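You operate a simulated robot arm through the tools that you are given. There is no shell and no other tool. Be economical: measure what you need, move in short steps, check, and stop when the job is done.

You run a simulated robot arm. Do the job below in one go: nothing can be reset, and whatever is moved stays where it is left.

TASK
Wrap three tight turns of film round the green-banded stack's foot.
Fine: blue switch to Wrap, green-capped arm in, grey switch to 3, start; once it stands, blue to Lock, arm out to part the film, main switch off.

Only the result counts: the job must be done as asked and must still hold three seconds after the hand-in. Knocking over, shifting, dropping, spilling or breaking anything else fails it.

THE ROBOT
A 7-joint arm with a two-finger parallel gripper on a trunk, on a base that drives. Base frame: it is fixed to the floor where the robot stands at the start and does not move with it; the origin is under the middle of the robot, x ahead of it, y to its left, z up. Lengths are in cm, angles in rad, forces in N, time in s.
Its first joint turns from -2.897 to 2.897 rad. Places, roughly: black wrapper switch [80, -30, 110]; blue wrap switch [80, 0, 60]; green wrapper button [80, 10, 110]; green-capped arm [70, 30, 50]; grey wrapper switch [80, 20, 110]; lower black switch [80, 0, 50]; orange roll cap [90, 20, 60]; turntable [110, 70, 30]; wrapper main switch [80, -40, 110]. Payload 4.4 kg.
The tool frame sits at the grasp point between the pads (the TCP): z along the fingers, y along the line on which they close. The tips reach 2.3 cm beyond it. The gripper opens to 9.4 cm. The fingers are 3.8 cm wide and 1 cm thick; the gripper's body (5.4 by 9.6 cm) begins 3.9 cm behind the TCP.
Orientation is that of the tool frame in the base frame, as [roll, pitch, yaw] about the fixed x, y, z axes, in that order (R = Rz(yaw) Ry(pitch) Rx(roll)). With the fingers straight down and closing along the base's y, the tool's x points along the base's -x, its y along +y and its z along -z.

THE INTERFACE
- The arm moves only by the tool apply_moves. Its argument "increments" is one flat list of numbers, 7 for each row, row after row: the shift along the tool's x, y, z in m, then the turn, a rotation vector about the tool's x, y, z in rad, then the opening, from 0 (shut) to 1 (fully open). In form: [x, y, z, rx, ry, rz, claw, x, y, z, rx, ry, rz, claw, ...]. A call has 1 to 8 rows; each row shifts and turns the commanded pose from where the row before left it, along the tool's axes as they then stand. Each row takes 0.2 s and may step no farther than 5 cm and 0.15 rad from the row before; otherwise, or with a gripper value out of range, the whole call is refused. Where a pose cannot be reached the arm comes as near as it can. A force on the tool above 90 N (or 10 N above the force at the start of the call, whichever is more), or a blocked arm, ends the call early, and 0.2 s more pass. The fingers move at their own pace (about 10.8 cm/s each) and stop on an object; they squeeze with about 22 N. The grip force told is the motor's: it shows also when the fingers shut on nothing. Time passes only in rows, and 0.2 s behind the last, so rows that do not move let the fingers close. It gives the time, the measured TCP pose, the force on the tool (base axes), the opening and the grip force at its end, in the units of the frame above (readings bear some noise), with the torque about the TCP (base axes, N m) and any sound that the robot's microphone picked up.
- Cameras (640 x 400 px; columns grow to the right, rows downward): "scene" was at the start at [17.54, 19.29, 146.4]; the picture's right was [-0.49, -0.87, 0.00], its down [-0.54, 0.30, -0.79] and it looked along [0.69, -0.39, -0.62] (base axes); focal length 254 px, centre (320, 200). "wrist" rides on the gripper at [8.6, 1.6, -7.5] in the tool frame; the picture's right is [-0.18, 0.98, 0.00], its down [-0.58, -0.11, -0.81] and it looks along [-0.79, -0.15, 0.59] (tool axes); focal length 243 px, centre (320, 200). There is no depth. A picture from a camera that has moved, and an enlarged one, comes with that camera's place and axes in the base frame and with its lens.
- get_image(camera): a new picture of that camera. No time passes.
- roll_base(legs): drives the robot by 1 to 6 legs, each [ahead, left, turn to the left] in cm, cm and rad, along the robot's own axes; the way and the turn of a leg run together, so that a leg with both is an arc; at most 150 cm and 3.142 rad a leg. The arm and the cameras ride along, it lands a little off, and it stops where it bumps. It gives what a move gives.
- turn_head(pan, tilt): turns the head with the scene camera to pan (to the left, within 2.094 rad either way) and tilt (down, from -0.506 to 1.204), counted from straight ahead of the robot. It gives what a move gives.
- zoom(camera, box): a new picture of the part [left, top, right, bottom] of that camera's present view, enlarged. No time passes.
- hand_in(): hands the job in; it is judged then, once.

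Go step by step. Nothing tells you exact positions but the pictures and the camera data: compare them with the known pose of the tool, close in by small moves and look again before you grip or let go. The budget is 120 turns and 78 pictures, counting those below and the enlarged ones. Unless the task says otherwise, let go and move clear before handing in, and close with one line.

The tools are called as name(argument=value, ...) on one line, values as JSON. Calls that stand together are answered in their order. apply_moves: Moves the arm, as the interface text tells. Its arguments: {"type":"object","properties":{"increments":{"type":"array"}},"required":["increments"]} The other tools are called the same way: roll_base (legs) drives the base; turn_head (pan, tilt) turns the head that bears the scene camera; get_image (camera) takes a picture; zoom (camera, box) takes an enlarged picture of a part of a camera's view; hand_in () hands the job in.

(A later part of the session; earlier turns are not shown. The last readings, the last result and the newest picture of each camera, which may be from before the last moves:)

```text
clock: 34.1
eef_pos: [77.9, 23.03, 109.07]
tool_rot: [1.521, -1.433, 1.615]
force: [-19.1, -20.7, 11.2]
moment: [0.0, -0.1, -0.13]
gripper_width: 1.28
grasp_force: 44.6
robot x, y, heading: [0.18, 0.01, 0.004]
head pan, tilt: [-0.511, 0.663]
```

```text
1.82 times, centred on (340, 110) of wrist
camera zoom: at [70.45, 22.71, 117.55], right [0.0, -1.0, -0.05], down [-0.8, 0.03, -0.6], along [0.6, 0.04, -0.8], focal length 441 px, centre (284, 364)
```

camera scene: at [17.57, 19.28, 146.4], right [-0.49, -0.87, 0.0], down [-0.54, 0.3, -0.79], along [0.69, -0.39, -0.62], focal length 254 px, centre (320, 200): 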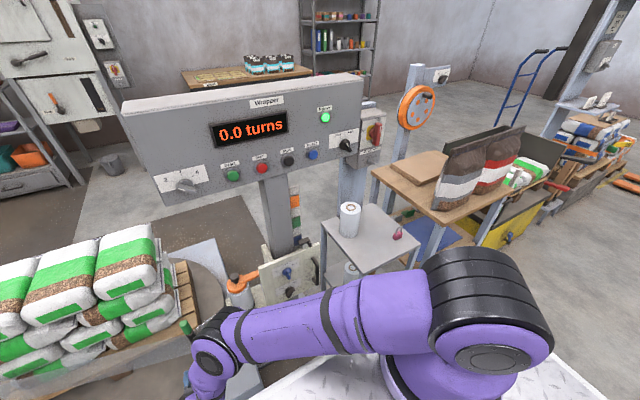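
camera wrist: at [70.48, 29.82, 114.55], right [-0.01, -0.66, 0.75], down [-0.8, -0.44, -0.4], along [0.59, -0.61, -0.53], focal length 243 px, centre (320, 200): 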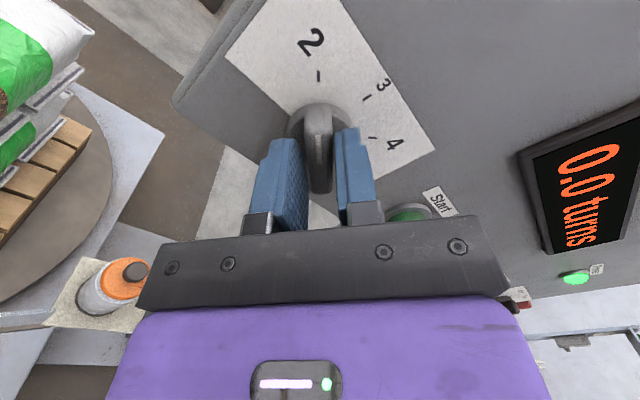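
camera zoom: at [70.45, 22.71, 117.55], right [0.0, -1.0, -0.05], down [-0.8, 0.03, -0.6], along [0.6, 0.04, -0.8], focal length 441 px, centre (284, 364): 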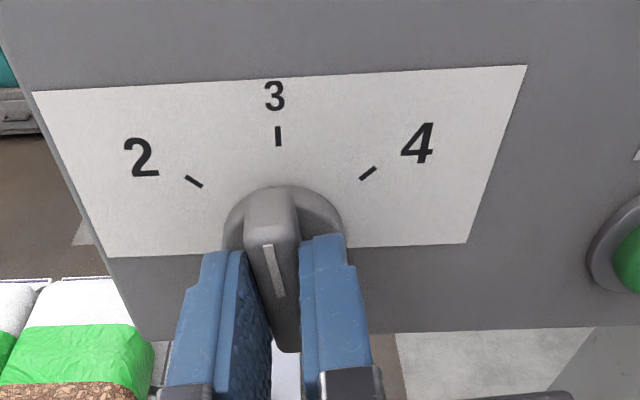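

Nearly upright but a few degrees short; I turn a bit more, then let go and back off.

apply_moves(increments=[0, 0, 0, 0, 0, 0.13, 0, 0, 0, 0, 0, 0, 0, 0.0, 0, 0, 0, 0, 0, 0, 0.5, 0, 0, 0, 0, 0, 0, 0.5, 0, 0, 0, 0, 0, 0, 0.5, 0, 0, -0.04, 0, 0, 0, 0.5, 0, 0, -0.04, 0, 0, 0, 0.5])

get_image(camera="wrist")

zoom(camera="scene", box=[145, 140, 265, 215])

```text
clock: 35.7
eef_pos: [70.2, 23.38, 108.84]
tool_rot: [0.974, -1.559, 2.165]
force: [0.6, 0.2, -0.6]
moment: [0.0, 0.02, -0.01]
gripper_width: 4.68
grasp_force: 0.0
robot x, y, heading: [0.18, 0.62, -0.0]
head pan, tilt: [-0.511, 0.663]
```

```text
39 pictures are left
camera wrist: at [62.83, 21.87, 117.27], right [0.0, -0.98, -0.17], down [-0.8, 0.11, -0.59], along [0.6, 0.14, -0.79], focal length 243 px, centre (320, 200)
```

wrist: 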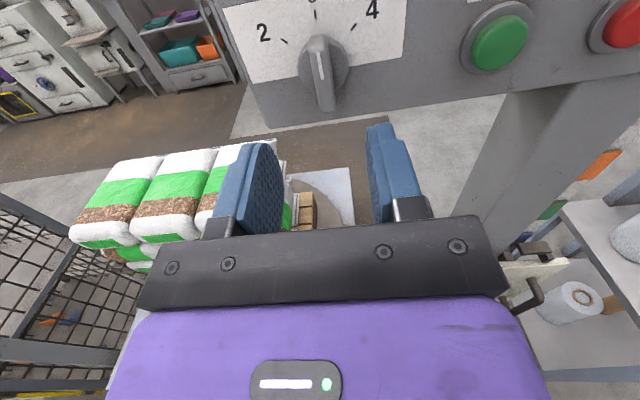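

```text
5.33 times, centred on (205, 178) of scene
camera zoom: at [17.58, 19.27, 146.4], right [-0.49, -0.87, 0.0], down [-0.54, 0.3, -0.79], along [0.69, -0.39, -0.62], focal length 1357 px, centre (933, 320)
```

zoom: 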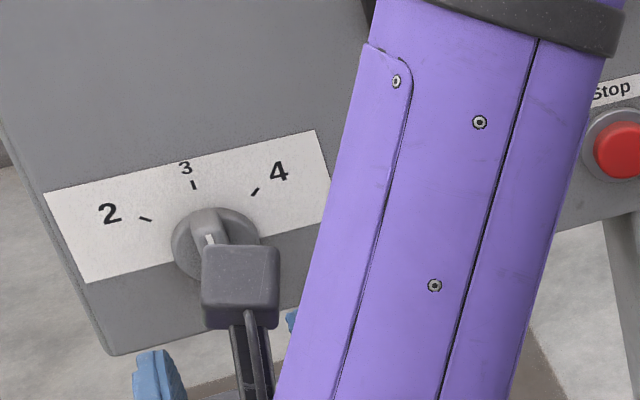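

The grey switch stands at 3. Start lies near (80.7, 11.4, 108.8); I shut the fingers and move in front of it.

apply_moves(increments=[0, 0.04, 0, 0, 0, 0, 0, 0, 0.04, 0, 0, 0, 0, 0, 0, 0.04, 0, 0, 0, 0, 0, 0, 0, 0.03, 0, 0, 0, 0, 0, 0, 0.025, 0, 0, 0, 0])

get_image(camera="wrist")

```text
clock: 36.9
eef_pos: [75.93, 11.43, 108.94]
tool_rot: [0.957, -1.559, 2.183]
force: [0.3, -0.6, 0.0]
moment: [0.0, 0.01, 0.04]
gripper_width: 0.01
grasp_force: 22.2
robot x, y, heading: [-0.28, 0.01, -0.004]
head pan, tilt: [-0.511, 0.663]
```

```text
37 pictures are left
camera wrist: at [68.35, 10.03, 117.27], right [0.0, -0.98, -0.17], down [-0.8, 0.11, -0.59], along [0.6, 0.14, -0.79], focal length 243 px, centre (320, 200)
```

wrist: 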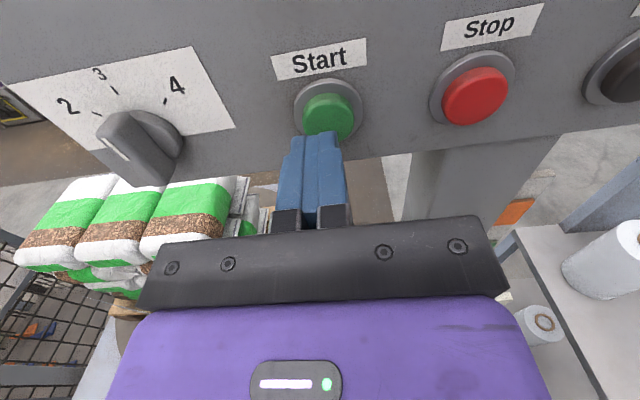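

Aligned; I push in gently.

apply_moves(increments=[0, 0.003, 0.01, 0, 0, 0, 0, 0, 0, 0.01, 0, 0, 0, 0, 0, 0, 0.005, 0, 0, 0, 0])

```text
clock: 37.7
eef_pos: [78.08, 11.1, 109.05]
tool_rot: [1.013, -1.559, 2.126]
force: [-0.3, -0.2, -0.5]
moment: [0.01, 0.02, 0.01]
gripper_width: 0.0
grasp_force: 22.0
robot x, y, heading: [0.35, 0.12, 0.005]
head pan, tilt: [-0.511, 0.663]
```

apply_moves(increments=[0, 0, 0.005, 0, 0, 0, 0, 0, 0, 0.005, 0, 0, 0, 0])

```text
clock: 38.3
eef_pos: [78.95, 10.89, 109.11]
tool_rot: [1.077, -1.56, 2.065]
force: [-10.3, 4.2, -3.8]
moment: [0.04, 0.21, 0.04]
gripper_width: 0.02
grasp_force: 21.8
robot x, y, heading: [0.08, -0.18, 0.001]
head pan, tilt: [-0.511, 0.663]
heard: click
```

A click was heard. I back off and check the display.

apply_moves(increments=[0, 0, -0.03, 0, 0, 0, 0, 0, 0, -0.04, 0, 0, 0, 0, 0, 0, -0.04, 0, 0, 0, 0])

get_image(camera="scene")

```text
clock: 39.1
eef_pos: [68.46, 10.97, 109.14]
tool_rot: [0.967, -1.558, 2.169]
force: [0.0, -0.2, -0.1]
moment: [0.01, 0.03, 0.04]
gripper_width: 0.0
grasp_force: 21.8
out of reach, approached as far as the arm can: row 3
robot x, y, heading: [-0.14, -0.06, 0.002]
head pan, tilt: [-0.511, 0.663]
```

```text
36 pictures are left
camera scene: at [17.56, 19.26, 146.4], right [-0.49, -0.87, 0.0], down [-0.54, 0.3, -0.79], along [0.69, -0.39, -0.62], focal length 254 px, centre (320, 200)
```

scene: 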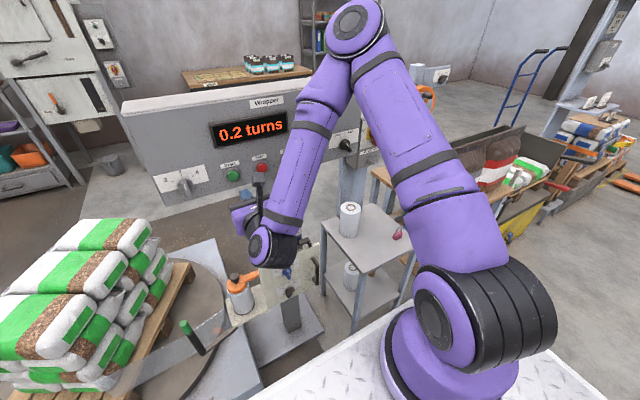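

It is turning (0.2 turns). Meanwhile I come down in front of the blue switch, well clear of the stack.

apply_moves(increments=[-0.0436, 0.01, -0.001, 0, 0, 0, 0.5, -0.0436, 0.01, 0, 0, 0, 0, 0.5, -0.0436, 0.01, 0, 0, 0, 0, 0.5, -0.0436, 0.01, 0, 0, 0, 0, 0.5, -0.0436, 0.01, 0, 0, 0, 0, 0.5, -0.0436, 0.01, 0, 0, 0, 0, 0.5])

apply_moves(increments=[-0.0436, 0.01, 0, 0, 0, 0, 0.5, -0.0436, 0.01, 0, 0, 0, 0, 0.5, -0.0436, 0.01, 0, 0, 0, 0, 0.5, -0.0436, 0.01, 0, 0, 0, 0, 0.5, -0.0436, 0.01, 0, 0, 0, 0, 0.5])

apply_moves(increments=[0, 0, 0, 0, 0, 0.15, 0.5, 0, 0, 0, 0, 0, 0.15, 0.5, 0, 0, 0, 0, 0, 0.15, 0.5, 0, 0, 0, 0, 0, 0.15, 0.5, 0, 0, 0, 0, 0, 0.15, 0.5, 0, 0, 0, 0, 0, 0.15, 0.5, 0, 0, 0, 0, 0, 0.15, 0.5])

get_image(camera="wrist")

```text
clock: 40.5
eef_pos: [72.51, 5.73, 83.88]
tool_rot: [1.303, -1.561, 1.837]
force: [-0.4, 1.3, 0.0]
moment: [0.0, 0.03, 0.0]
gripper_width: 4.72
grasp_force: 0.0
out of reach, approached as far as the arm can: row 4, 5, 6
robot x, y, heading: [-0.03, 0.1, -0.001]
head pan, tilt: [-0.511, 0.663]
```

```text
clock: 41.7
eef_pos: [73.53, 0.51, 61.98]
tool_rot: [0.88, -1.56, 2.261]
force: [-0.5, 0.1, 0.2]
moment: [0.02, 0.02, -0.01]
gripper_width: 4.68
grasp_force: 0.1
out of reach, approached as far as the arm can: row 1
robot x, y, heading: [0.38, -0.11, -0.002]
head pan, tilt: [-0.511, 0.663]
```

```text
clock: 43.3
eef_pos: [72.51, 0.21, 70.69]
tool_rot: [-1.571, -0.547, -1.572]
force: [0.3, 0.3, 0.1]
moment: [0.02, -0.03, -0.03]
gripper_width: 4.71
grasp_force: 0.0
out of reach, approached as far as the arm can: row 6, 7
robot x, y, heading: [0.0, 0.38, 0.002]
head pan, tilt: [-0.511, 0.663]
```

```text
35 pictures are left
camera wrist: at [65.04, -7.98, 73.64], right [0.0, -0.35, -0.94], down [-0.81, 0.56, -0.21], along [0.59, 0.75, -0.28], focal length 243 px, centre (320, 200)
```

wrist: 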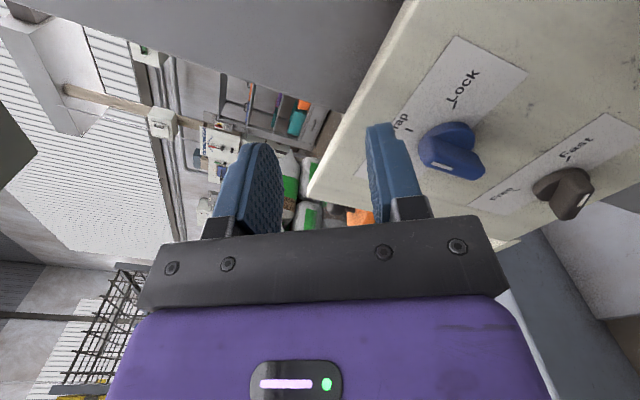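

The roll beyond about 228° runs into a joint limit, so for Lock I will grip with the camera below (roll 0°→60°). I drive the base back 10 cm for ease of reach and roll back.

roll_base(legs=[[-10, 0, 0]])

apply_moves(increments=[0, 0, 0, 0, 0, -0.15, 0.5, 0, 0, 0, 0, 0, -0.15, 0.5, 0, 0, 0, 0, 0, -0.15, 0.5, 0, 0, 0, 0, 0, -0.15, 0.5, 0, 0, 0, 0, 0, -0.15, 0.5, 0, 0, 0, 0, 0, -0.15, 0.5, 0, 0, 0, 0, 0, -0.15, 0.5])

get_image(camera="wrist")

get_image(camera="scene")

```text
clock: 44.4
eef_pos: [62.3, 0.13, 70.6]
tool_rot: [-1.573, -0.547, -1.574]
force: [-0.6, 0.2, -0.1]
moment: [0.0, 0.0, 0.05]
gripper_width: 4.7
grasp_force: 0.1
robot x, y, heading: [-10.15, -0.14, 0.003]
head pan, tilt: [-0.511, 0.663]
```

```text
clock: 46.0
eef_pos: [62.43, 0.08, 70.73]
tool_rot: [1.612, -1.542, 1.528]
force: [0.5, -1.0, 0.0]
moment: [0.0, 0.03, 0.02]
gripper_width: 4.68
grasp_force: 0.0
robot x, y, heading: [-10.07, -0.12, 0.0]
head pan, tilt: [-0.511, 0.663]
```

```text
34 pictures are left
camera wrist: at [54.94, -1.16, 79.22], right [0.0, -0.99, -0.16], down [-0.81, 0.09, -0.58], along [0.59, 0.12, -0.8], focal length 243 px, centre (320, 200)
```

wrist: 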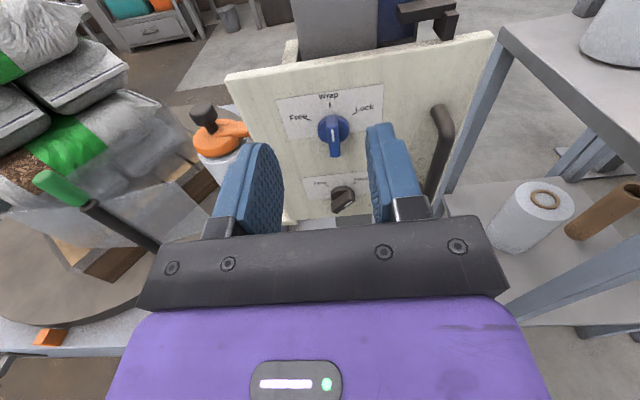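

```text
33 pictures are left
camera scene: at [7.39, 19.29, 146.4], right [-0.49, -0.87, 0.0], down [-0.54, 0.3, -0.79], along [0.69, -0.39, -0.62], focal length 254 px, centre (320, 200)
```

scene: 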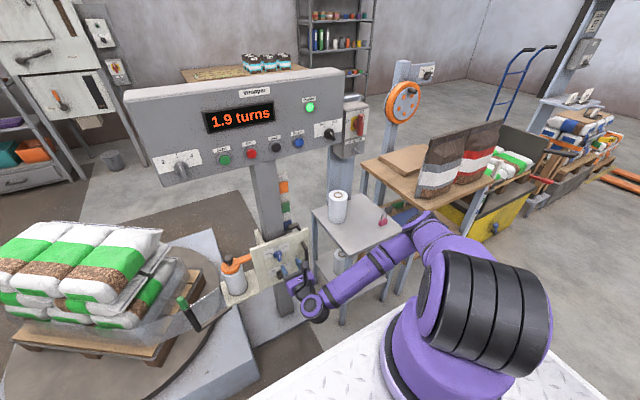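

1.9 turns on the display, still running. I roll the tool on to the camera-below attitude.

apply_moves(increments=[0, 0, 0, 0, 0, -0.15, 0.5, 0, 0, 0, 0, 0, -0.15, 0.5, 0, 0, 0, 0, 0, -0.15, 0.5, 0, 0, 0, 0, 0, -0.15, 0.5, 0, 0, 0, 0, 0, -0.15, 0.5, 0, 0, 0, 0, 0, -0.15, 0.5, 0, 0, 0, 0, 0, -0.15, 0.5])

apply_moves(increments=[0, 0, 0, 0, 0, -0.15, 0.5, 0, 0, 0, 0, 0, -0.15, 0.5, 0, 0, 0, 0, 0, -0.15, 0.5, 0, 0, 0, 0, 0, -0.15, 0.5, 0, 0, 0, 0, 0, -0.15, 0.5, 0, 0, 0, 0, 0, -0.15, 0.5, 0, 0, 0, 0, 0, -0.15, 0.5])

apply_moves(increments=[0, 0, 0, 0, 0, -0.15, 0.5, 0, 0, 0, 0, 0, -0.15, 0.5, 0, 0, 0, 0, 0, -0.15, 0.5, 0, 0, 0, 0, 0, -0.15, 0.5, 0, 0, 0, 0, 0, -0.15, 0.5, 0, 0, 0, 0, 0, -0.13, 0.5])

```text
clock: 47.6
eef_pos: [62.24, 0.17, 70.71]
tool_rot: [1.573, -0.493, 1.567]
force: [0.0, -0.6, -0.1]
moment: [0.01, -0.02, 0.02]
gripper_width: 4.72
grasp_force: 0.1
robot x, y, heading: [-10.31, -0.06, -0.003]
head pan, tilt: [-0.511, 0.663]
```

```text
clock: 49.2
eef_pos: [62.34, 0.16, 70.67]
tool_rot: [1.573, 0.556, 1.568]
force: [0.5, -0.1, 0.4]
moment: [0.0, -0.01, -0.01]
gripper_width: 4.7
grasp_force: 0.0
robot x, y, heading: [-10.51, -0.03, 0.004]
head pan, tilt: [-0.511, 0.663]
```

```text
clock: 50.6
eef_pos: [62.31, 0.23, 70.63]
tool_rot: [1.584, 1.436, 1.582]
force: [0.1, -0.3, -0.3]
moment: [0.02, 0.02, 0.0]
gripper_width: 4.71
grasp_force: 0.1
robot x, y, heading: [-10.29, -0.33, -0.001]
head pan, tilt: [-0.511, 0.663]
```

apply_moves(increments=[0, 0, 0, 0, 0, -0.133, 0.5, 0.035, -0.001, 0, 0, 0, 0, 0.5, 0.035, -0.001, 0, 0, 0, 0, 0.5, 0.028, 0, 0, 0, 0, 0, 0.5, 0, 0, 0.04, 0, 0, 0, 0.5])

get_image(camera="wrist")

get_image(camera="scene")

```text
clock: 51.8
eef_pos: [66.19, 0.0, 61.0]
tool_rot: [1.901, 1.566, 1.897]
force: [0.6, -0.1, -0.9]
moment: [0.0, 0.02, 0.01]
gripper_width: 4.7
grasp_force: 0.0
robot x, y, heading: [-9.96, -0.4, -0.0]
head pan, tilt: [-0.511, 0.663]
```

```text
32 pictures are left
camera wrist: at [58.72, 1.79, 52.18], right [0.0, 0.98, 0.19], down [-0.81, -0.11, 0.58], along [0.59, -0.15, 0.79], focal length 243 px, centre (320, 200)
```

wrist: 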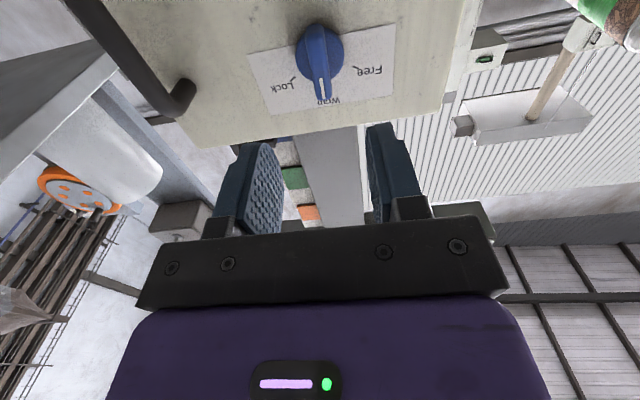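

```text
31 pictures are left
camera scene: at [7.39, 19.29, 146.4], right [-0.49, -0.87, 0.0], down [-0.54, 0.3, -0.79], along [0.69, -0.39, -0.62], focal length 254 px, centre (320, 200)
```

scene: 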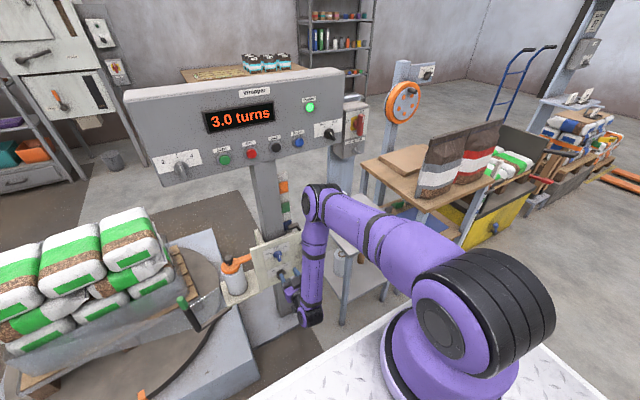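

The display shows 3.0 turns and it stands. I move onto the blue knob, upright bar between the fingers.

apply_moves(increments=[0.003, 0.001, 0.03, 0, 0, 0, 0.5, 0, 0, 0.03, 0, 0, 0, 0.5, 0, 0, 0.025, 0, 0, 0, 0.5, 0, 0, 0.007, 0, 0, 0, 0.5])

get_image(camera="wrist")

zoom(camera="scene", box=[0, 80, 320, 400])

```text
clock: 52.8
eef_pos: [75.29, 0.12, 60.54]
tool_rot: [1.798, 1.566, 1.793]
force: [0.1, -0.6, 0.2]
moment: [0.02, -0.01, 0.03]
gripper_width: 4.69
grasp_force: 0.0
robot x, y, heading: [-10.38, 0.33, -0.003]
head pan, tilt: [-0.511, 0.663]
```

```text
30 pictures are left
camera wrist: at [67.91, 1.8, 51.6], right [0.0, 0.98, 0.19], down [-0.81, -0.11, 0.58], along [0.59, -0.15, 0.79], focal length 243 px, centre (320, 200)
```

wrist: 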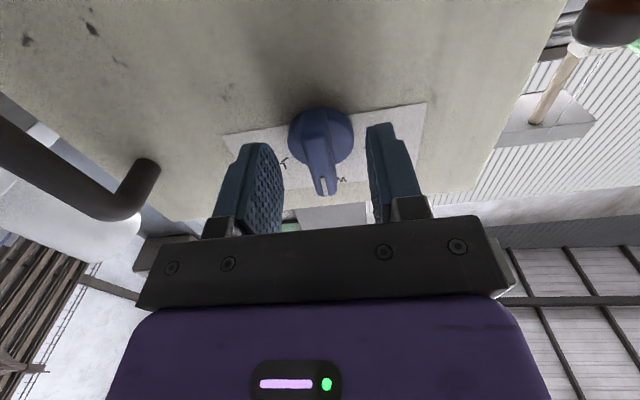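

```text
1.25 times, centred on (160, 240) of scene
camera zoom: at [7.39, 19.29, 146.4], right [-0.49, -0.87, 0.0], down [-0.54, 0.3, -0.79], along [0.69, -0.39, -0.62], focal length 318 px, centre (520, 150)
```

zoom: 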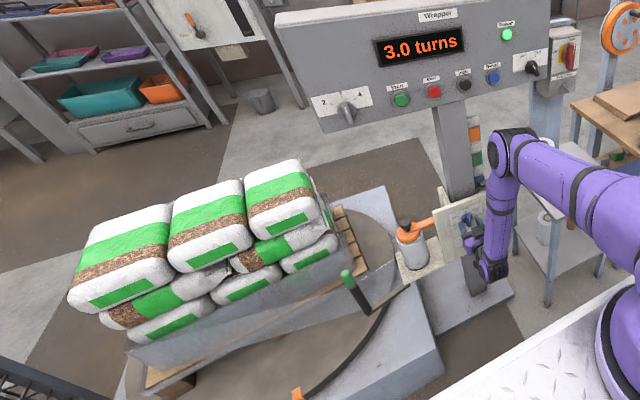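

Standing at 3.0 turns. I close on the bar and turn to Lock.

apply_moves(increments=[0, 0, 0.002, 0, 0, 0, 0, 0, 0, 0, 0, 0, 0, 0, 0, 0, 0, 0, 0, 0, 0])

apply_moves(increments=[0, 0, 0, 0, 0, 0.15, 0, 0, 0, 0, 0, 0, 0.15, 0, 0, 0, 0, 0, 0, 0.15, 0, 0, 0, 0, 0, 0, 0.15, 0, 0, 0, 0, 0, 0, 0.15, 0, 0, 0, 0, 0, 0, 0.15, 0, 0, 0, 0, 0, 0, 0.15, 0])

get_image(camera="wrist")

```text
clock: 53.6
eef_pos: [75.46, 0.03, 60.35]
tool_rot: [2.043, 1.568, 2.039]
force: [-12.0, -3.8, -1.7]
moment: [0.02, -1.25, 0.06]
gripper_width: 1.27
grasp_force: 44.8
robot x, y, heading: [-10.26, -0.05, 0.001]
head pan, tilt: [-0.511, 0.663]
```

```text
clock: 55.2
eef_pos: [75.64, 0.36, 60.71]
tool_rot: [1.573, 0.514, 1.571]
force: [-28.6, 23.2, -0.5]
moment: [-0.46, -0.02, 0.38]
gripper_width: 1.27
grasp_force: 45.0
robot x, y, heading: [-10.07, -0.06, 0.001]
head pan, tilt: [-0.511, 0.663]
```

```text
28 pictures are left
camera wrist: at [68.24, 8.67, 57.65], right [0.0, 0.32, 0.95], down [-0.81, -0.56, 0.19], along [0.59, -0.76, 0.26], focal length 243 px, centre (320, 200)
```

wrist: 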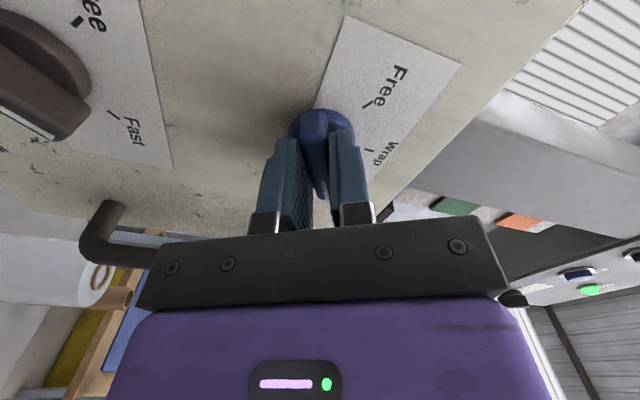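

The bar turned with the gripper; I release, back off and check.

apply_moves(increments=[0, 0, 0, 0, 0, 0, 0.5, 0, 0, 0, 0, 0, 0, 0.5, 0, 0, 0, 0, 0, 0, 0.5, 0, 0, -0.03, 0, 0, 0, 0.5, 0, 0, -0.05, 0, 0, 0, 0.5, 0, 0, -0.05, 0, 0, 0, 0.5])

get_image(camera="wrist")

zoom(camera="scene", box=[230, 220, 330, 320])

```text
clock: 56.6
eef_pos: [62.81, 0.07, 60.6]
tool_rot: [1.571, 0.517, 1.567]
force: [-0.4, -0.6, 0.9]
moment: [-0.01, 0.01, 0.02]
gripper_width: 4.72
grasp_force: 0.2
robot x, y, heading: [-9.9, 0.4, 0.0]
head pan, tilt: [-0.511, 0.663]
```

```text
27 pictures are left
camera wrist: at [55.48, 8.47, 57.53], right [0.0, 0.33, 0.95], down [-0.81, -0.56, 0.19], along [0.59, -0.76, 0.26], focal length 243 px, centre (320, 200)
```

wrist: 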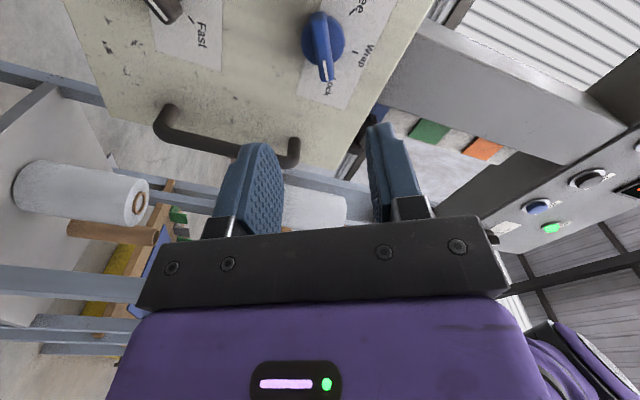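

```text
4.00 times, centred on (280, 270) of scene
camera zoom: at [7.4, 19.3, 146.4], right [-0.49, -0.87, 0.0], down [-0.54, 0.3, -0.79], along [0.69, -0.39, -0.62], focal length 1018 px, centre (480, -80)
```

zoom: 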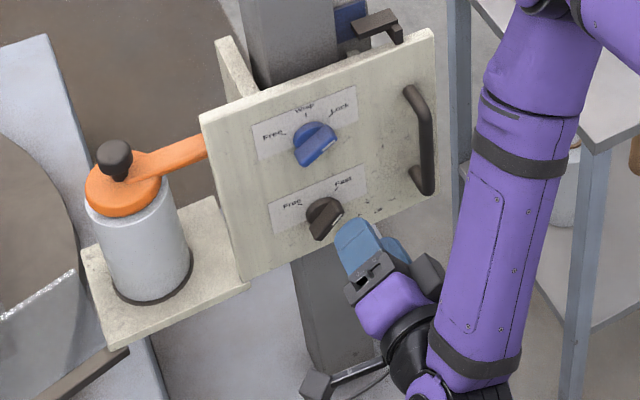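

The blue switch is at Lock. Now the green-capped arm: I roll the tool back to camera-up and move in front of the handle.

apply_moves(increments=[0, 0, 0, 0, 0, 0.15, 0.8, 0, 0, 0, 0, 0, 0.15, 0.8, 0, 0, 0, 0, 0, 0.15, 0.8, 0, 0, 0, 0, 0, 0.15, 0.8, 0, 0, 0, 0, 0, 0.15, 0.8, 0, 0, 0, 0, 0, 0.15, 0.8, 0, 0, 0, 0, 0, 0.15, 0.8])

apply_moves(increments=[0, 0, 0, 0, 0, 0.15, 0.8, 0, 0, 0, 0, 0, 0.15, 0.8, 0, 0, 0, 0, 0, 0.15, 0.8, 0, 0, 0, 0, 0, 0.15, 0.8, 0, 0, 0, 0, 0, 0.15, 0.8, 0, 0, 0, 0, 0, 0.15, 0.8, 0, 0, 0, 0, 0, 0.14, 0.8])

apply_moves(increments=[-0.01, -0.048, 0, 0, 0, 0, 0.8, -0.01, -0.048, 0, 0, 0, 0, 0.8, -0.01, -0.048, 0, 0, 0, 0, 0.8, -0.01, -0.048, 0, 0, 0, 0, 0.8, -0.01, -0.048, 0, 0, 0, 0, 0.8, -0.01, -0.048, 0, 0, 0, 0, 0.8, -0.01, -0.048, 0, 0, 0, 0, 0.8, -0.01, -0.045, 0, 0, 0, 0, 0.8])

get_image(camera="wrist")

```text
clock: 58.2
eef_pos: [62.72, 0.15, 60.65]
tool_rot: [1.572, -0.533, 1.567]
force: [0.4, 0.8, -0.1]
moment: [-0.02, 0.01, 0.0]
gripper_width: 7.51
grasp_force: 0.0
robot x, y, heading: [-10.12, 0.31, 0.002]
head pan, tilt: [-0.511, 0.663]
```

```text
clock: 59.8
eef_pos: [62.77, 0.0, 60.45]
tool_rot: [-1.971, -1.569, -1.174]
force: [0.1, -0.2, -0.9]
moment: [-0.01, 0.03, -0.05]
gripper_width: 7.54
grasp_force: 0.2
robot x, y, heading: [-10.04, -0.02, 0.005]
head pan, tilt: [-0.511, 0.663]
```

```text
clock: 61.6
eef_pos: [62.87, 38.02, 52.94]
tool_rot: [-1.818, -1.57, -1.328]
force: [-0.4, -1.4, -0.1]
moment: [-0.02, 0.02, 0.01]
gripper_width: 7.52
grasp_force: 0.1
robot x, y, heading: [-10.15, -0.04, 0.001]
head pan, tilt: [-0.511, 0.663]
```

```text
25 pictures are left
camera wrist: at [55.49, 36.47, 61.48], right [-0.01, -0.98, -0.19], down [-0.81, 0.11, -0.58], along [0.59, 0.15, -0.79], focal length 243 px, centre (320, 200)
```

wrist: 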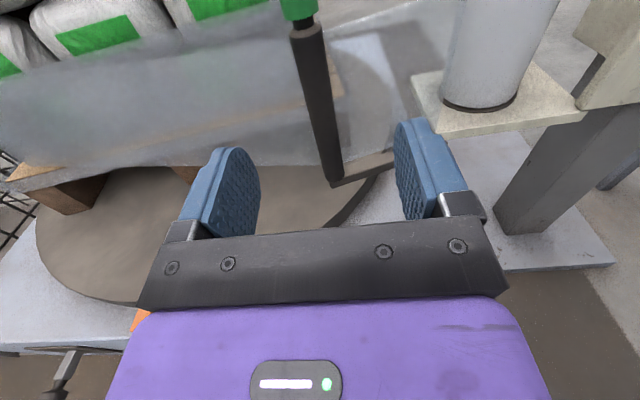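

Handle near (75.6, 39.1). I advance and grip it.

apply_moves(increments=[0, -0.01, 0.04, 0, 0, 0, 0.7, 0, 0, 0.04, 0, 0, 0, 0.7, 0, 0, 0.03, 0, 0, 0, 0.7, 0, 0, 0.014, 0, 0, 0, 0.7])

get_image(camera="wrist")

```text
clock: 62.6
eef_pos: [75.53, 37.6, 55.44]
tool_rot: [-2.874, -1.568, -0.264]
force: [-0.6, 0.4, -0.3]
moment: [0.0, 0.04, 0.0]
gripper_width: 6.58
grasp_force: 0.1
out of reach, approached as far as the arm can: row 2, 3, 4
robot x, y, heading: [-10.35, -0.2, -0.003]
head pan, tilt: [-0.511, 0.663]
```

```text
24 pictures are left
camera wrist: at [68.06, 36.02, 63.88], right [0.0, -0.98, -0.18], down [-0.81, 0.11, -0.58], along [0.59, 0.15, -0.79], focal length 243 px, centre (320, 200)
```

wrist: 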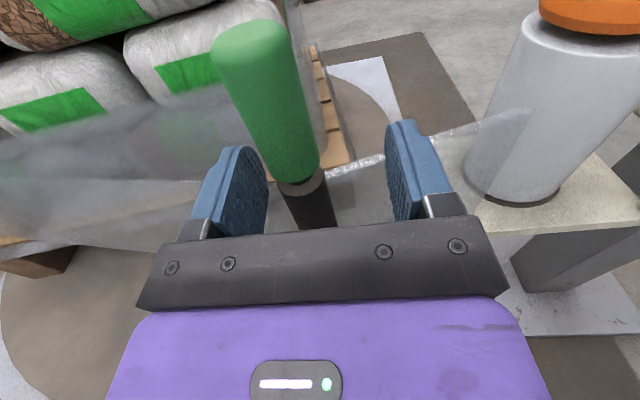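

The handle lies between the fingers. I close and start swinging it outward.

apply_moves(increments=[0, 0, 0, 0, 0, 0, 0.1, 0, 0, 0, 0, 0, 0, 0.1, 0, 0, 0, 0, 0, 0, 0.1])

apply_moves(increments=[0, 0.005, -0.013, 0, 0, 0, 0.1, 0, 0.005, -0.014, 0, 0, 0, 0.1])

```text
clock: 63.4
eef_pos: [75.54, 37.92, 55.58]
tool_rot: [-2.563, -1.57, -0.578]
force: [-11.9, 44.6, -3.7]
moment: [-0.05, 0.55, 0.74]
gripper_width: 4.27
grasp_force: 22.7
robot x, y, heading: [-9.93, -0.0, -0.004]
head pan, tilt: [-0.511, 0.663]
```

```text
clock: 64.0
eef_pos: [72.67, 36.48, 55.4]
tool_rot: [2.736, -1.57, 0.399]
force: [-17.3, 23.6, 1.1]
moment: [0.07, -0.18, -0.22]
gripper_width: 2.55
grasp_force: 39.9
robot x, y, heading: [-10.59, 0.16, 0.005]
head pan, tilt: [-0.511, 0.663]
```

apply_moves(increments=[0, 0.003, -0.014, 0, 0, 0, 0.1, 0, 0.006, -0.014, 0, 0, 0, 0.1, 0, 0.011, -0.011, 0, 0, 0, 0.1])

```text
clock: 64.8
eef_pos: [69.11, 34.32, 55.28]
tool_rot: [-1.529, -1.57, -1.622]
force: [42.7, -34.3, -2.8]
moment: [-0.2, -0.09, 0.08]
gripper_width: 2.53
grasp_force: 45.7
robot x, y, heading: [-9.93, -0.1, -0.002]
head pan, tilt: [-0.511, 0.663]
```

apply_moves(increments=[0, 0.014, -0.006, 0, 0, 0, 0.1, 0, 0.014, -0.007, 0, 0, 0, 0.1])

get_image(camera="wrist")

```text
clock: 65.4
eef_pos: [67.27, 32.02, 55.57]
tool_rot: [-2.739, -1.568, -0.401]
force: [15.9, -7.0, -6.3]
moment: [-0.55, 0.14, 0.11]
gripper_width: 2.54
grasp_force: 45.3
robot x, y, heading: [-10.38, 0.08, -0.002]
head pan, tilt: [-0.511, 0.663]
```

```text
23 pictures are left
camera wrist: at [59.88, 30.5, 63.91], right [0.0, -0.98, -0.19], down [-0.81, 0.11, -0.58], along [0.59, 0.15, -0.79], focal length 243 px, centre (320, 200)
```

wrist: 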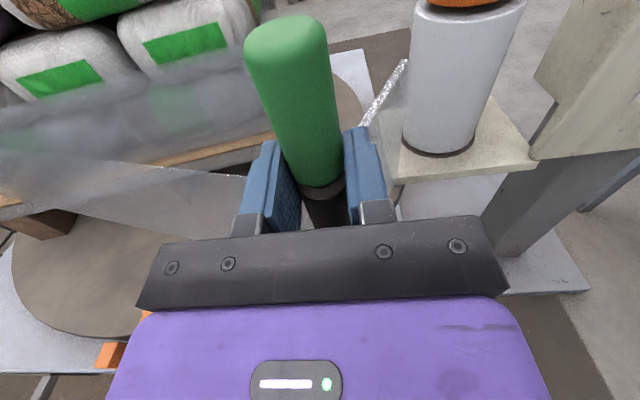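

The film is still joined; I keep swinging out.

apply_moves(increments=[0, 0.013, -0.004, 0, 0, 0, 0.1, 0, 0.013, -0.003, 0, 0, 0, 0.1, 0, 0.014, -0.001, 0, 0, 0, 0.1])

apply_moves(increments=[0, 0.014, 0.002, 0, 0, 0, 0.1, 0, 0.014, 0.003, 0, 0, 0, 0.1])

get_image(camera="wrist")

```text
clock: 66.2
eef_pos: [66.55, 27.81, 55.38]
tool_rot: [-3.05, -1.568, -0.095]
force: [-32.2, 6.4, -1.1]
moment: [-0.01, -0.17, -0.09]
gripper_width: 2.55
grasp_force: 44.8
robot x, y, heading: [-10.54, -0.26, 0.004]
head pan, tilt: [-0.511, 0.663]
```

```text
clock: 66.8
eef_pos: [67.09, 25.21, 55.54]
tool_rot: [-1.924, -1.568, -1.218]
force: [-20.7, 20.7, -1.4]
moment: [-0.14, -0.42, -0.19]
gripper_width: 2.56
grasp_force: 44.8
robot x, y, heading: [-10.53, -0.24, -0.002]
head pan, tilt: [-0.511, 0.663]
```

```text
22 pictures are left
camera wrist: at [59.75, 23.61, 63.9], right [0.0, -0.98, -0.19], down [-0.81, 0.11, -0.58], along [0.59, 0.15, -0.79], focal length 243 px, centre (320, 200)
```

wrist: 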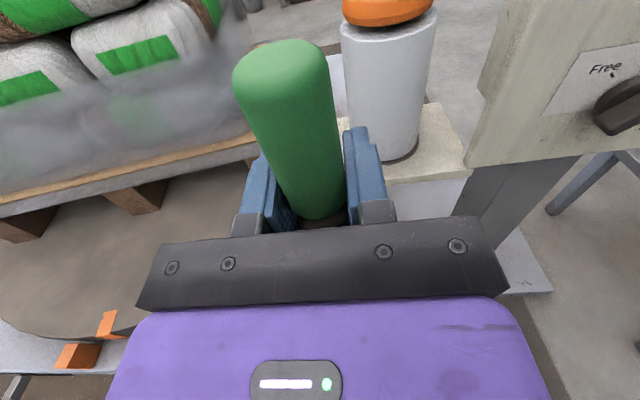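

The film has parted. I nudge a little further to be sure the arm rests out, then release.

apply_moves(increments=[0, 0.008, 0.001, 0, 0, 0, 0.1])

apply_moves(increments=[0, 0, 0, 0, 0, 0, 0.8, 0, 0, 0, 0, 0, 0, 0.8, 0, 0, 0, 0, 0, 0, 0.8, 0, 0, -0.03, 0, 0, 0, 0.8, 0, 0, -0.05, 0, 0, 0, 0.8, 0, 0, -0.05, 0, 0, 0, 0.8])

get_image(camera="wrist")

get_image(camera="scene")

```text
clock: 67.2
eef_pos: [67.15, 25.1, 55.45]
tool_rot: [-1.977, -1.565, -1.155]
force: [-16.4, 82.7, -4.4]
moment: [-0.36, 0.83, -0.69]
gripper_width: 2.59
grasp_force: 45.0
robot x, y, heading: [-10.34, 0.57, 0.002]
head pan, tilt: [-0.511, 0.663]
```

```text
clock: 68.6
eef_pos: [54.6, 24.23, 55.29]
tool_rot: [-1.831, -1.571, -1.316]
force: [-0.2, -0.2, -0.4]
moment: [-0.01, 0.02, 0.02]
gripper_width: 7.52
grasp_force: 0.0
robot x, y, heading: [-9.92, -0.25, 0.001]
head pan, tilt: [-0.511, 0.663]
```

```text
21 pictures are left
camera wrist: at [47.14, 22.58, 63.84], right [0.0, -0.98, -0.19], down [-0.81, 0.11, -0.58], along [0.59, 0.15, -0.79], focal length 243 px, centre (320, 200)
```

wrist: 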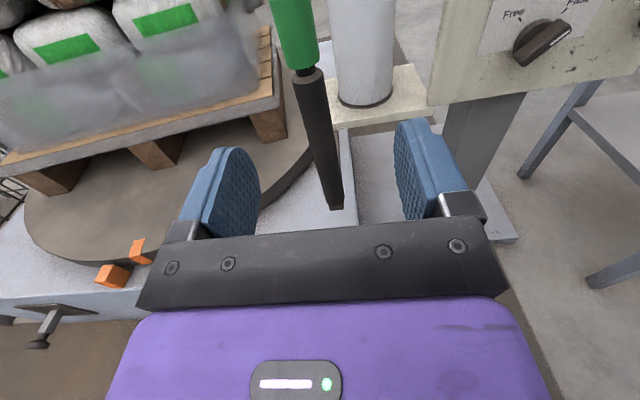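

```text
20 pictures are left
camera scene: at [7.41, 19.3, 146.4], right [-0.49, -0.87, 0.0], down [-0.54, 0.3, -0.79], along [0.69, -0.39, -0.62], focal length 254 px, centre (320, 200)
```

scene: 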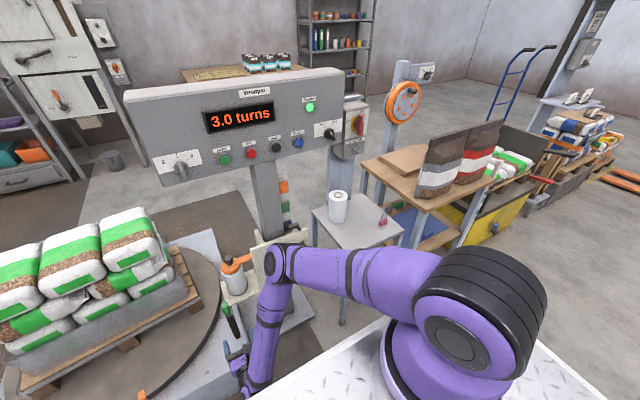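

The arm stands out at its stop with the film parted. Next the main switch: I raise the tool, and take a zoom of the switch.

apply_moves(increments=[0.04, 0.028, 0, 0, 0, 0, 0.5, 0.04, 0.028, 0, 0, 0, 0, 0.5, 0.04, 0.028, 0, 0, 0, 0, 0.5, 0.04, 0.028, 0, 0, 0, 0, 0.5, 0.04, 0.028, 0, 0, 0, 0, 0.5, 0.04, 0.028, 0, 0, 0, 0, 0.5, 0.04, 0.028, 0, 0, 0, 0, 0.5, 0.04, 0.028, 0, 0, 0, 0, 0.5])

apply_moves(increments=[0.038, 0.03, 0, 0, 0, 0, 0.5, 0.038, 0.03, 0, 0, 0, 0, 0.5, 0.038, 0.03, 0, 0, 0, 0, 0.5, 0.038, 0.03, 0, 0, 0, 0, 0.5, 0.038, 0.03, 0, 0, 0, 0, 0.5, 0.038, 0.03, 0, 0, 0, 0, 0.5])

get_image(camera="wrist")

zoom(camera="scene", box=[300, 85, 380, 165])

```text
clock: 70.4
eef_pos: [55.81, 1.8, 87.03]
tool_rot: [-3.135, -1.569, -0.006]
force: [-0.3, 0.1, -0.1]
moment: [-0.02, 0.0, -0.03]
gripper_width: 4.7
grasp_force: 0.1
out of reach, approached as far as the arm can: row 1
robot x, y, heading: [-10.32, -0.05, 0.002]
head pan, tilt: [-0.511, 0.663]
```

```text
clock: 71.8
eef_pos: [61.66, -16.48, 106.29]
tool_rot: [-2.557, -1.568, -0.584]
force: [0.6, 0.7, 0.8]
moment: [0.0, -0.02, -0.02]
gripper_width: 4.67
grasp_force: 0.0
out of reach, approached as far as the arm can: row 2, 3, 4, 5, 6
robot x, y, heading: [-10.27, 0.28, -0.001]
head pan, tilt: [-0.511, 0.663]
```

```text
19 pictures are left
camera wrist: at [54.33, -17.96, 114.81], right [0.0, -0.98, -0.19], down [-0.81, 0.11, -0.58], along [0.59, 0.15, -0.79], focal length 243 px, centre (320, 200)
```

wrist: 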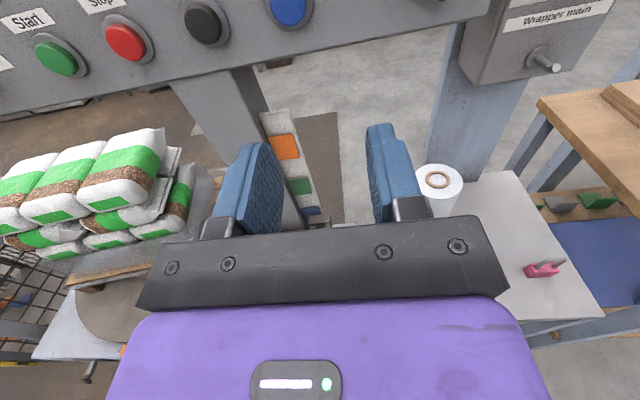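

```text
5.00 times, centred on (340, 125) of scene
camera zoom: at [7.42, 19.31, 146.39], right [-0.49, -0.87, 0.0], down [-0.54, 0.3, -0.79], along [0.69, -0.39, -0.62], focal length 1272 px, centre (220, 575)
```

zoom: 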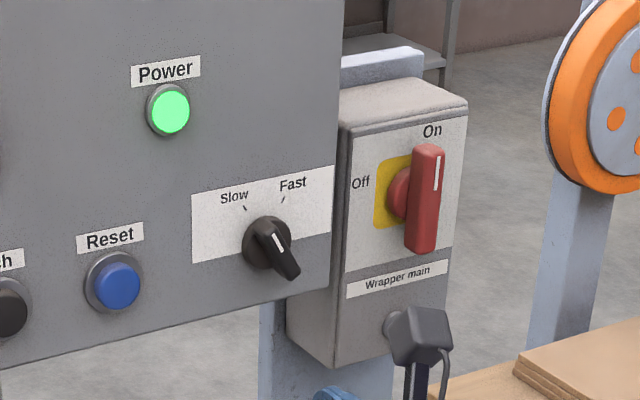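

I drive the base back ahead to its first place and shift the tool toward the main switch.

roll_base(legs=[[10, 0, 0]])

apply_moves(increments=[0.01, 0.045, -0.01, 0, 0, 0, 0.5, 0.01, 0.045, -0.01, 0, 0, 0, 0.5, 0.01, 0.045, -0.01, 0, 0, 0, 0.5, 0.01, 0.045, -0.01, 0, 0, 0, 0.5])

get_image(camera="wrist")

```text
clock: 73.0
eef_pos: [71.77, -16.53, 106.37]
tool_rot: [-2.492, -1.57, -0.653]
force: [0.9, -0.1, -0.2]
moment: [0.0, -0.01, 0.0]
gripper_width: 4.71
grasp_force: 0.0
robot x, y, heading: [-0.0, -0.14, -0.005]
head pan, tilt: [-0.511, 0.663]
```

```text
clock: 74.0
eef_pos: [67.54, -34.61, 110.3]
tool_rot: [-2.619, -1.568, -0.527]
force: [0.9, 0.4, -0.8]
moment: [0.05, -0.01, 0.0]
gripper_width: 4.72
grasp_force: 0.1
robot x, y, heading: [-0.22, 0.38, 0.001]
head pan, tilt: [-0.511, 0.663]
```

```text
17 pictures are left
camera wrist: at [60.01, -36.09, 118.73], right [0.0, -0.98, -0.18], down [-0.81, 0.11, -0.58], along [0.59, 0.15, -0.79], focal length 243 px, centre (320, 200)
```

wrist: 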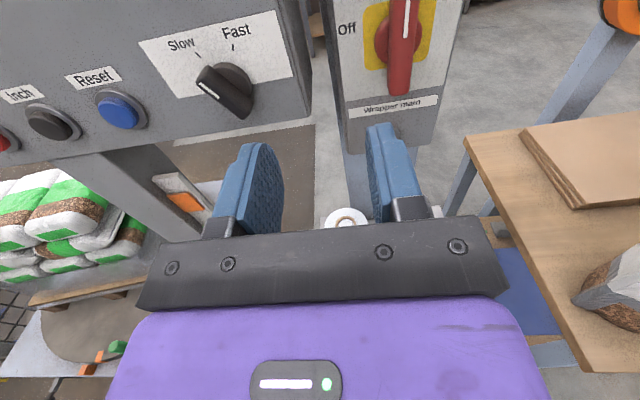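

The main switch base is near (86.2, -41.1, 108). I align in front of it and approach.

apply_moves(increments=[-0.01, 0.033, 0, 0, 0, 0, 0.5, -0.01, 0.032, 0, 0, 0, 0, 0.5, 0, 0, 0.03, 0, 0, 0, 0.5, 0, 0, 0.03, 0, 0, 0, 0.5, 0, 0, 0.02, 0, 0, 0, 0.5])

get_image(camera="wrist")

```text
clock: 75.2
eef_pos: [75.54, -41.18, 108.3]
tool_rot: [-2.283, -1.569, -0.862]
force: [-0.8, -0.6, 0.6]
moment: [-0.01, -0.01, 0.01]
gripper_width: 4.69
grasp_force: 0.1
robot x, y, heading: [-0.02, -0.17, 0.001]
head pan, tilt: [-0.511, 0.663]
```

```text
16 pictures are left
camera wrist: at [68.08, -42.8, 116.75], right [0.0, -0.98, -0.18], down [-0.81, 0.11, -0.58], along [0.59, 0.15, -0.79], focal length 243 px, centre (320, 200)
```

wrist: 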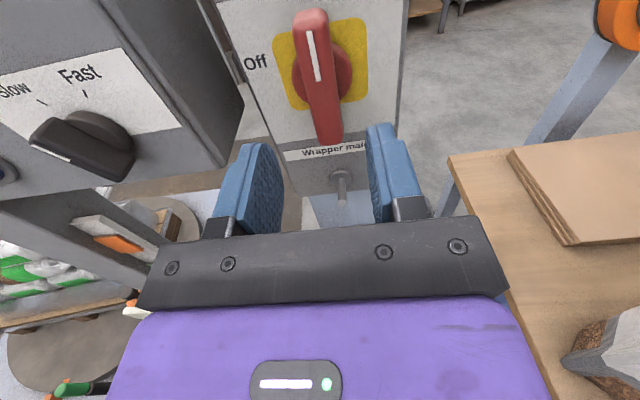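

Well aligned. I go in 6.8 cm and grip the bar.

apply_moves(increments=[0, 0, 0.03, 0, 0, 0, 0.5, 0, 0, 0.025, 0, 0, 0, 0.5, 0, 0, 0.012, 0, 0, 0, 0.5, 0, 0, 0, 0, 0, 0, 0, 0, 0, 0, 0, 0, 0, 0, 0, 0, 0, 0, 0, 0, 0])

get_image(camera="wrist")

```text
clock: 76.6
eef_pos: [82.31, -41.43, 108.14]
tool_rot: [-2.287, -1.568, -0.863]
force: [-3.5, -19.2, 0.1]
moment: [0.03, 0.15, -0.62]
gripper_width: 3.81
grasp_force: 44.8
robot x, y, heading: [0.05, 0.1, 0.002]
head pan, tilt: [-0.511, 0.663]
```

```text
15 pictures are left
camera wrist: at [74.9, -42.97, 116.69], right [-0.01, -0.98, -0.19], down [-0.81, 0.12, -0.58], along [0.59, 0.14, -0.79], focal length 243 px, centre (320, 200)
```

wrist: 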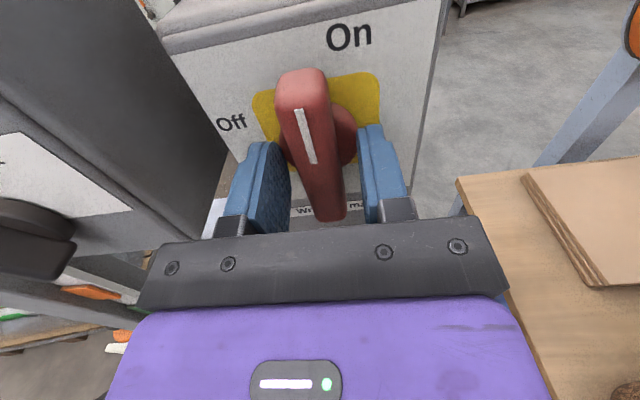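

Again on the round base; I open, back out 1.3 cm and close on the bar.

apply_moves(increments=[0, 0, 0, 0, 0, 0, 0.5, 0, 0, 0, 0, 0, 0, 0.5, 0, 0, -0.013, 0, 0, 0, 0.5, 0, 0, 0, 0, 0, 0, 0, 0, 0, 0, 0, 0, 0, 0, 0, 0, 0, 0, 0, 0, 0])

```text
clock: 78.0
eef_pos: [81.06, -41.43, 108.24]
tool_rot: [-2.36, -1.57, -0.791]
force: [13.0, -23.9, 9.2]
moment: [-0.04, 0.56, -0.14]
gripper_width: 1.98
grasp_force: 45.2
robot x, y, heading: [0.32, 0.33, 0.003]
head pan, tilt: [-0.511, 0.663]
```

Held at 2.0 cm. I turn it counter-clockwise toward Off.

apply_moves(increments=[0, 0, 0, 0, 0, -0.15, 0, 0, 0, 0, 0, 0, -0.15, 0, 0, 0, 0, 0, 0, -0.15, 0, 0, 0, 0, 0, 0, -0.15, 0, 0, 0, 0, 0, 0, -0.15, 0, 0, 0, 0, 0, 0, -0.15, 0, 0, 0, 0, 0, 0, -0.15, 0])

get_image(camera="wrist")

```text
clock: 79.6
eef_pos: [80.97, -41.58, 108.5]
tool_rot: [1.57, -0.52, 1.562]
force: [1.6, -47.3, 28.5]
moment: [-0.04, -0.33, -0.21]
gripper_width: 1.92
grasp_force: 45.0
robot x, y, heading: [-0.02, 0.09, 0.002]
head pan, tilt: [-0.511, 0.663]
```

```text
14 pictures are left
camera wrist: at [73.73, -34.69, 113.91], right [-0.01, -0.65, 0.76], down [-0.81, -0.44, -0.38], along [0.59, -0.62, -0.52], focal length 243 px, centre (320, 200)
```

wrist: 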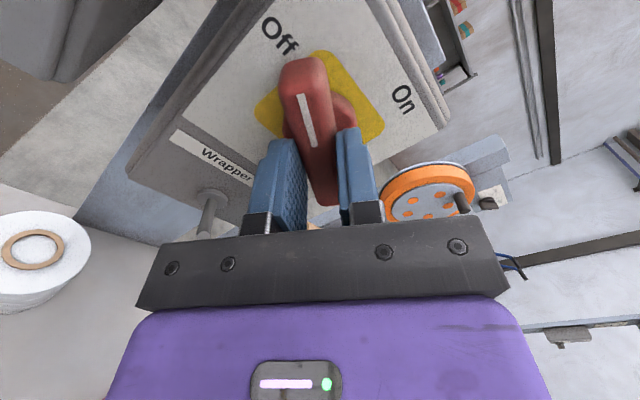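

It follows; the Off mark lies at 90°, so I carry on another 30°.

apply_moves(increments=[-0.001, 0.002, 0, 0, 0, -0.14, 0, 0, 0, 0, 0, 0, -0.14, 0, 0, 0, 0, 0, 0, -0.14, 0, 0, 0, 0, 0, 0, -0.1, 0])

get_image(camera="wrist")

zoom(camera="scene", box=[120, 70, 400, 245])

```text
clock: 80.6
eef_pos: [81.06, -41.53, 108.51]
tool_rot: [1.572, 0.0, 1.563]
force: [-5.7, -34.5, 20.5]
moment: [0.01, -0.31, -0.63]
gripper_width: 1.99
grasp_force: 44.8
robot x, y, heading: [0.15, 0.25, 0.0]
head pan, tilt: [-0.511, 0.663]
```

```text
13 pictures are left
camera wrist: at [73.71, -32.71, 109.91], right [0.0, -0.18, 0.98], down [-0.81, -0.58, -0.11], along [0.59, -0.8, -0.15], focal length 243 px, centre (320, 200)
```

wrist: 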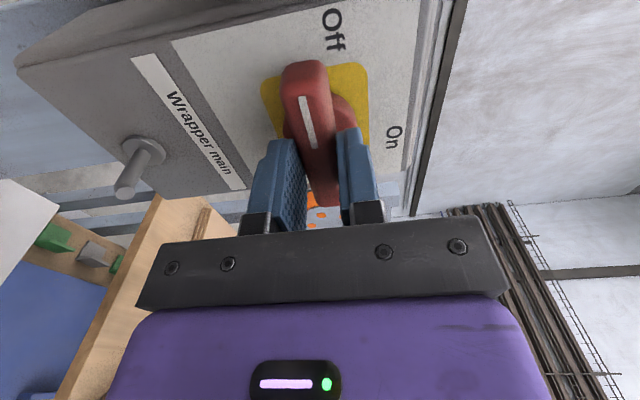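

```text
2.29 times, centred on (260, 158) of scene
camera zoom: at [17.45, 19.15, 146.43], right [-0.49, -0.87, 0.0], down [-0.54, 0.3, -0.79], along [0.69, -0.39, -0.61], focal length 582 px, centre (457, 297)
```

zoom: 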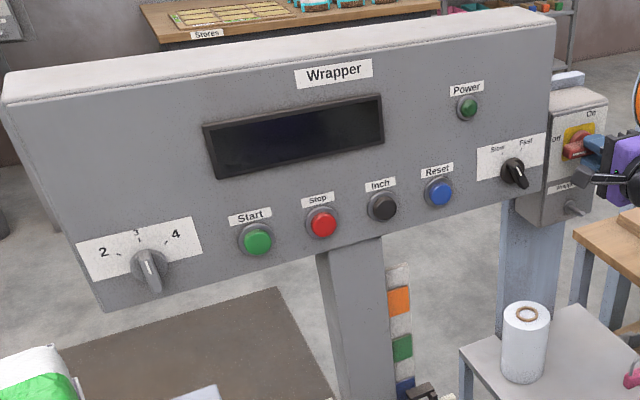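

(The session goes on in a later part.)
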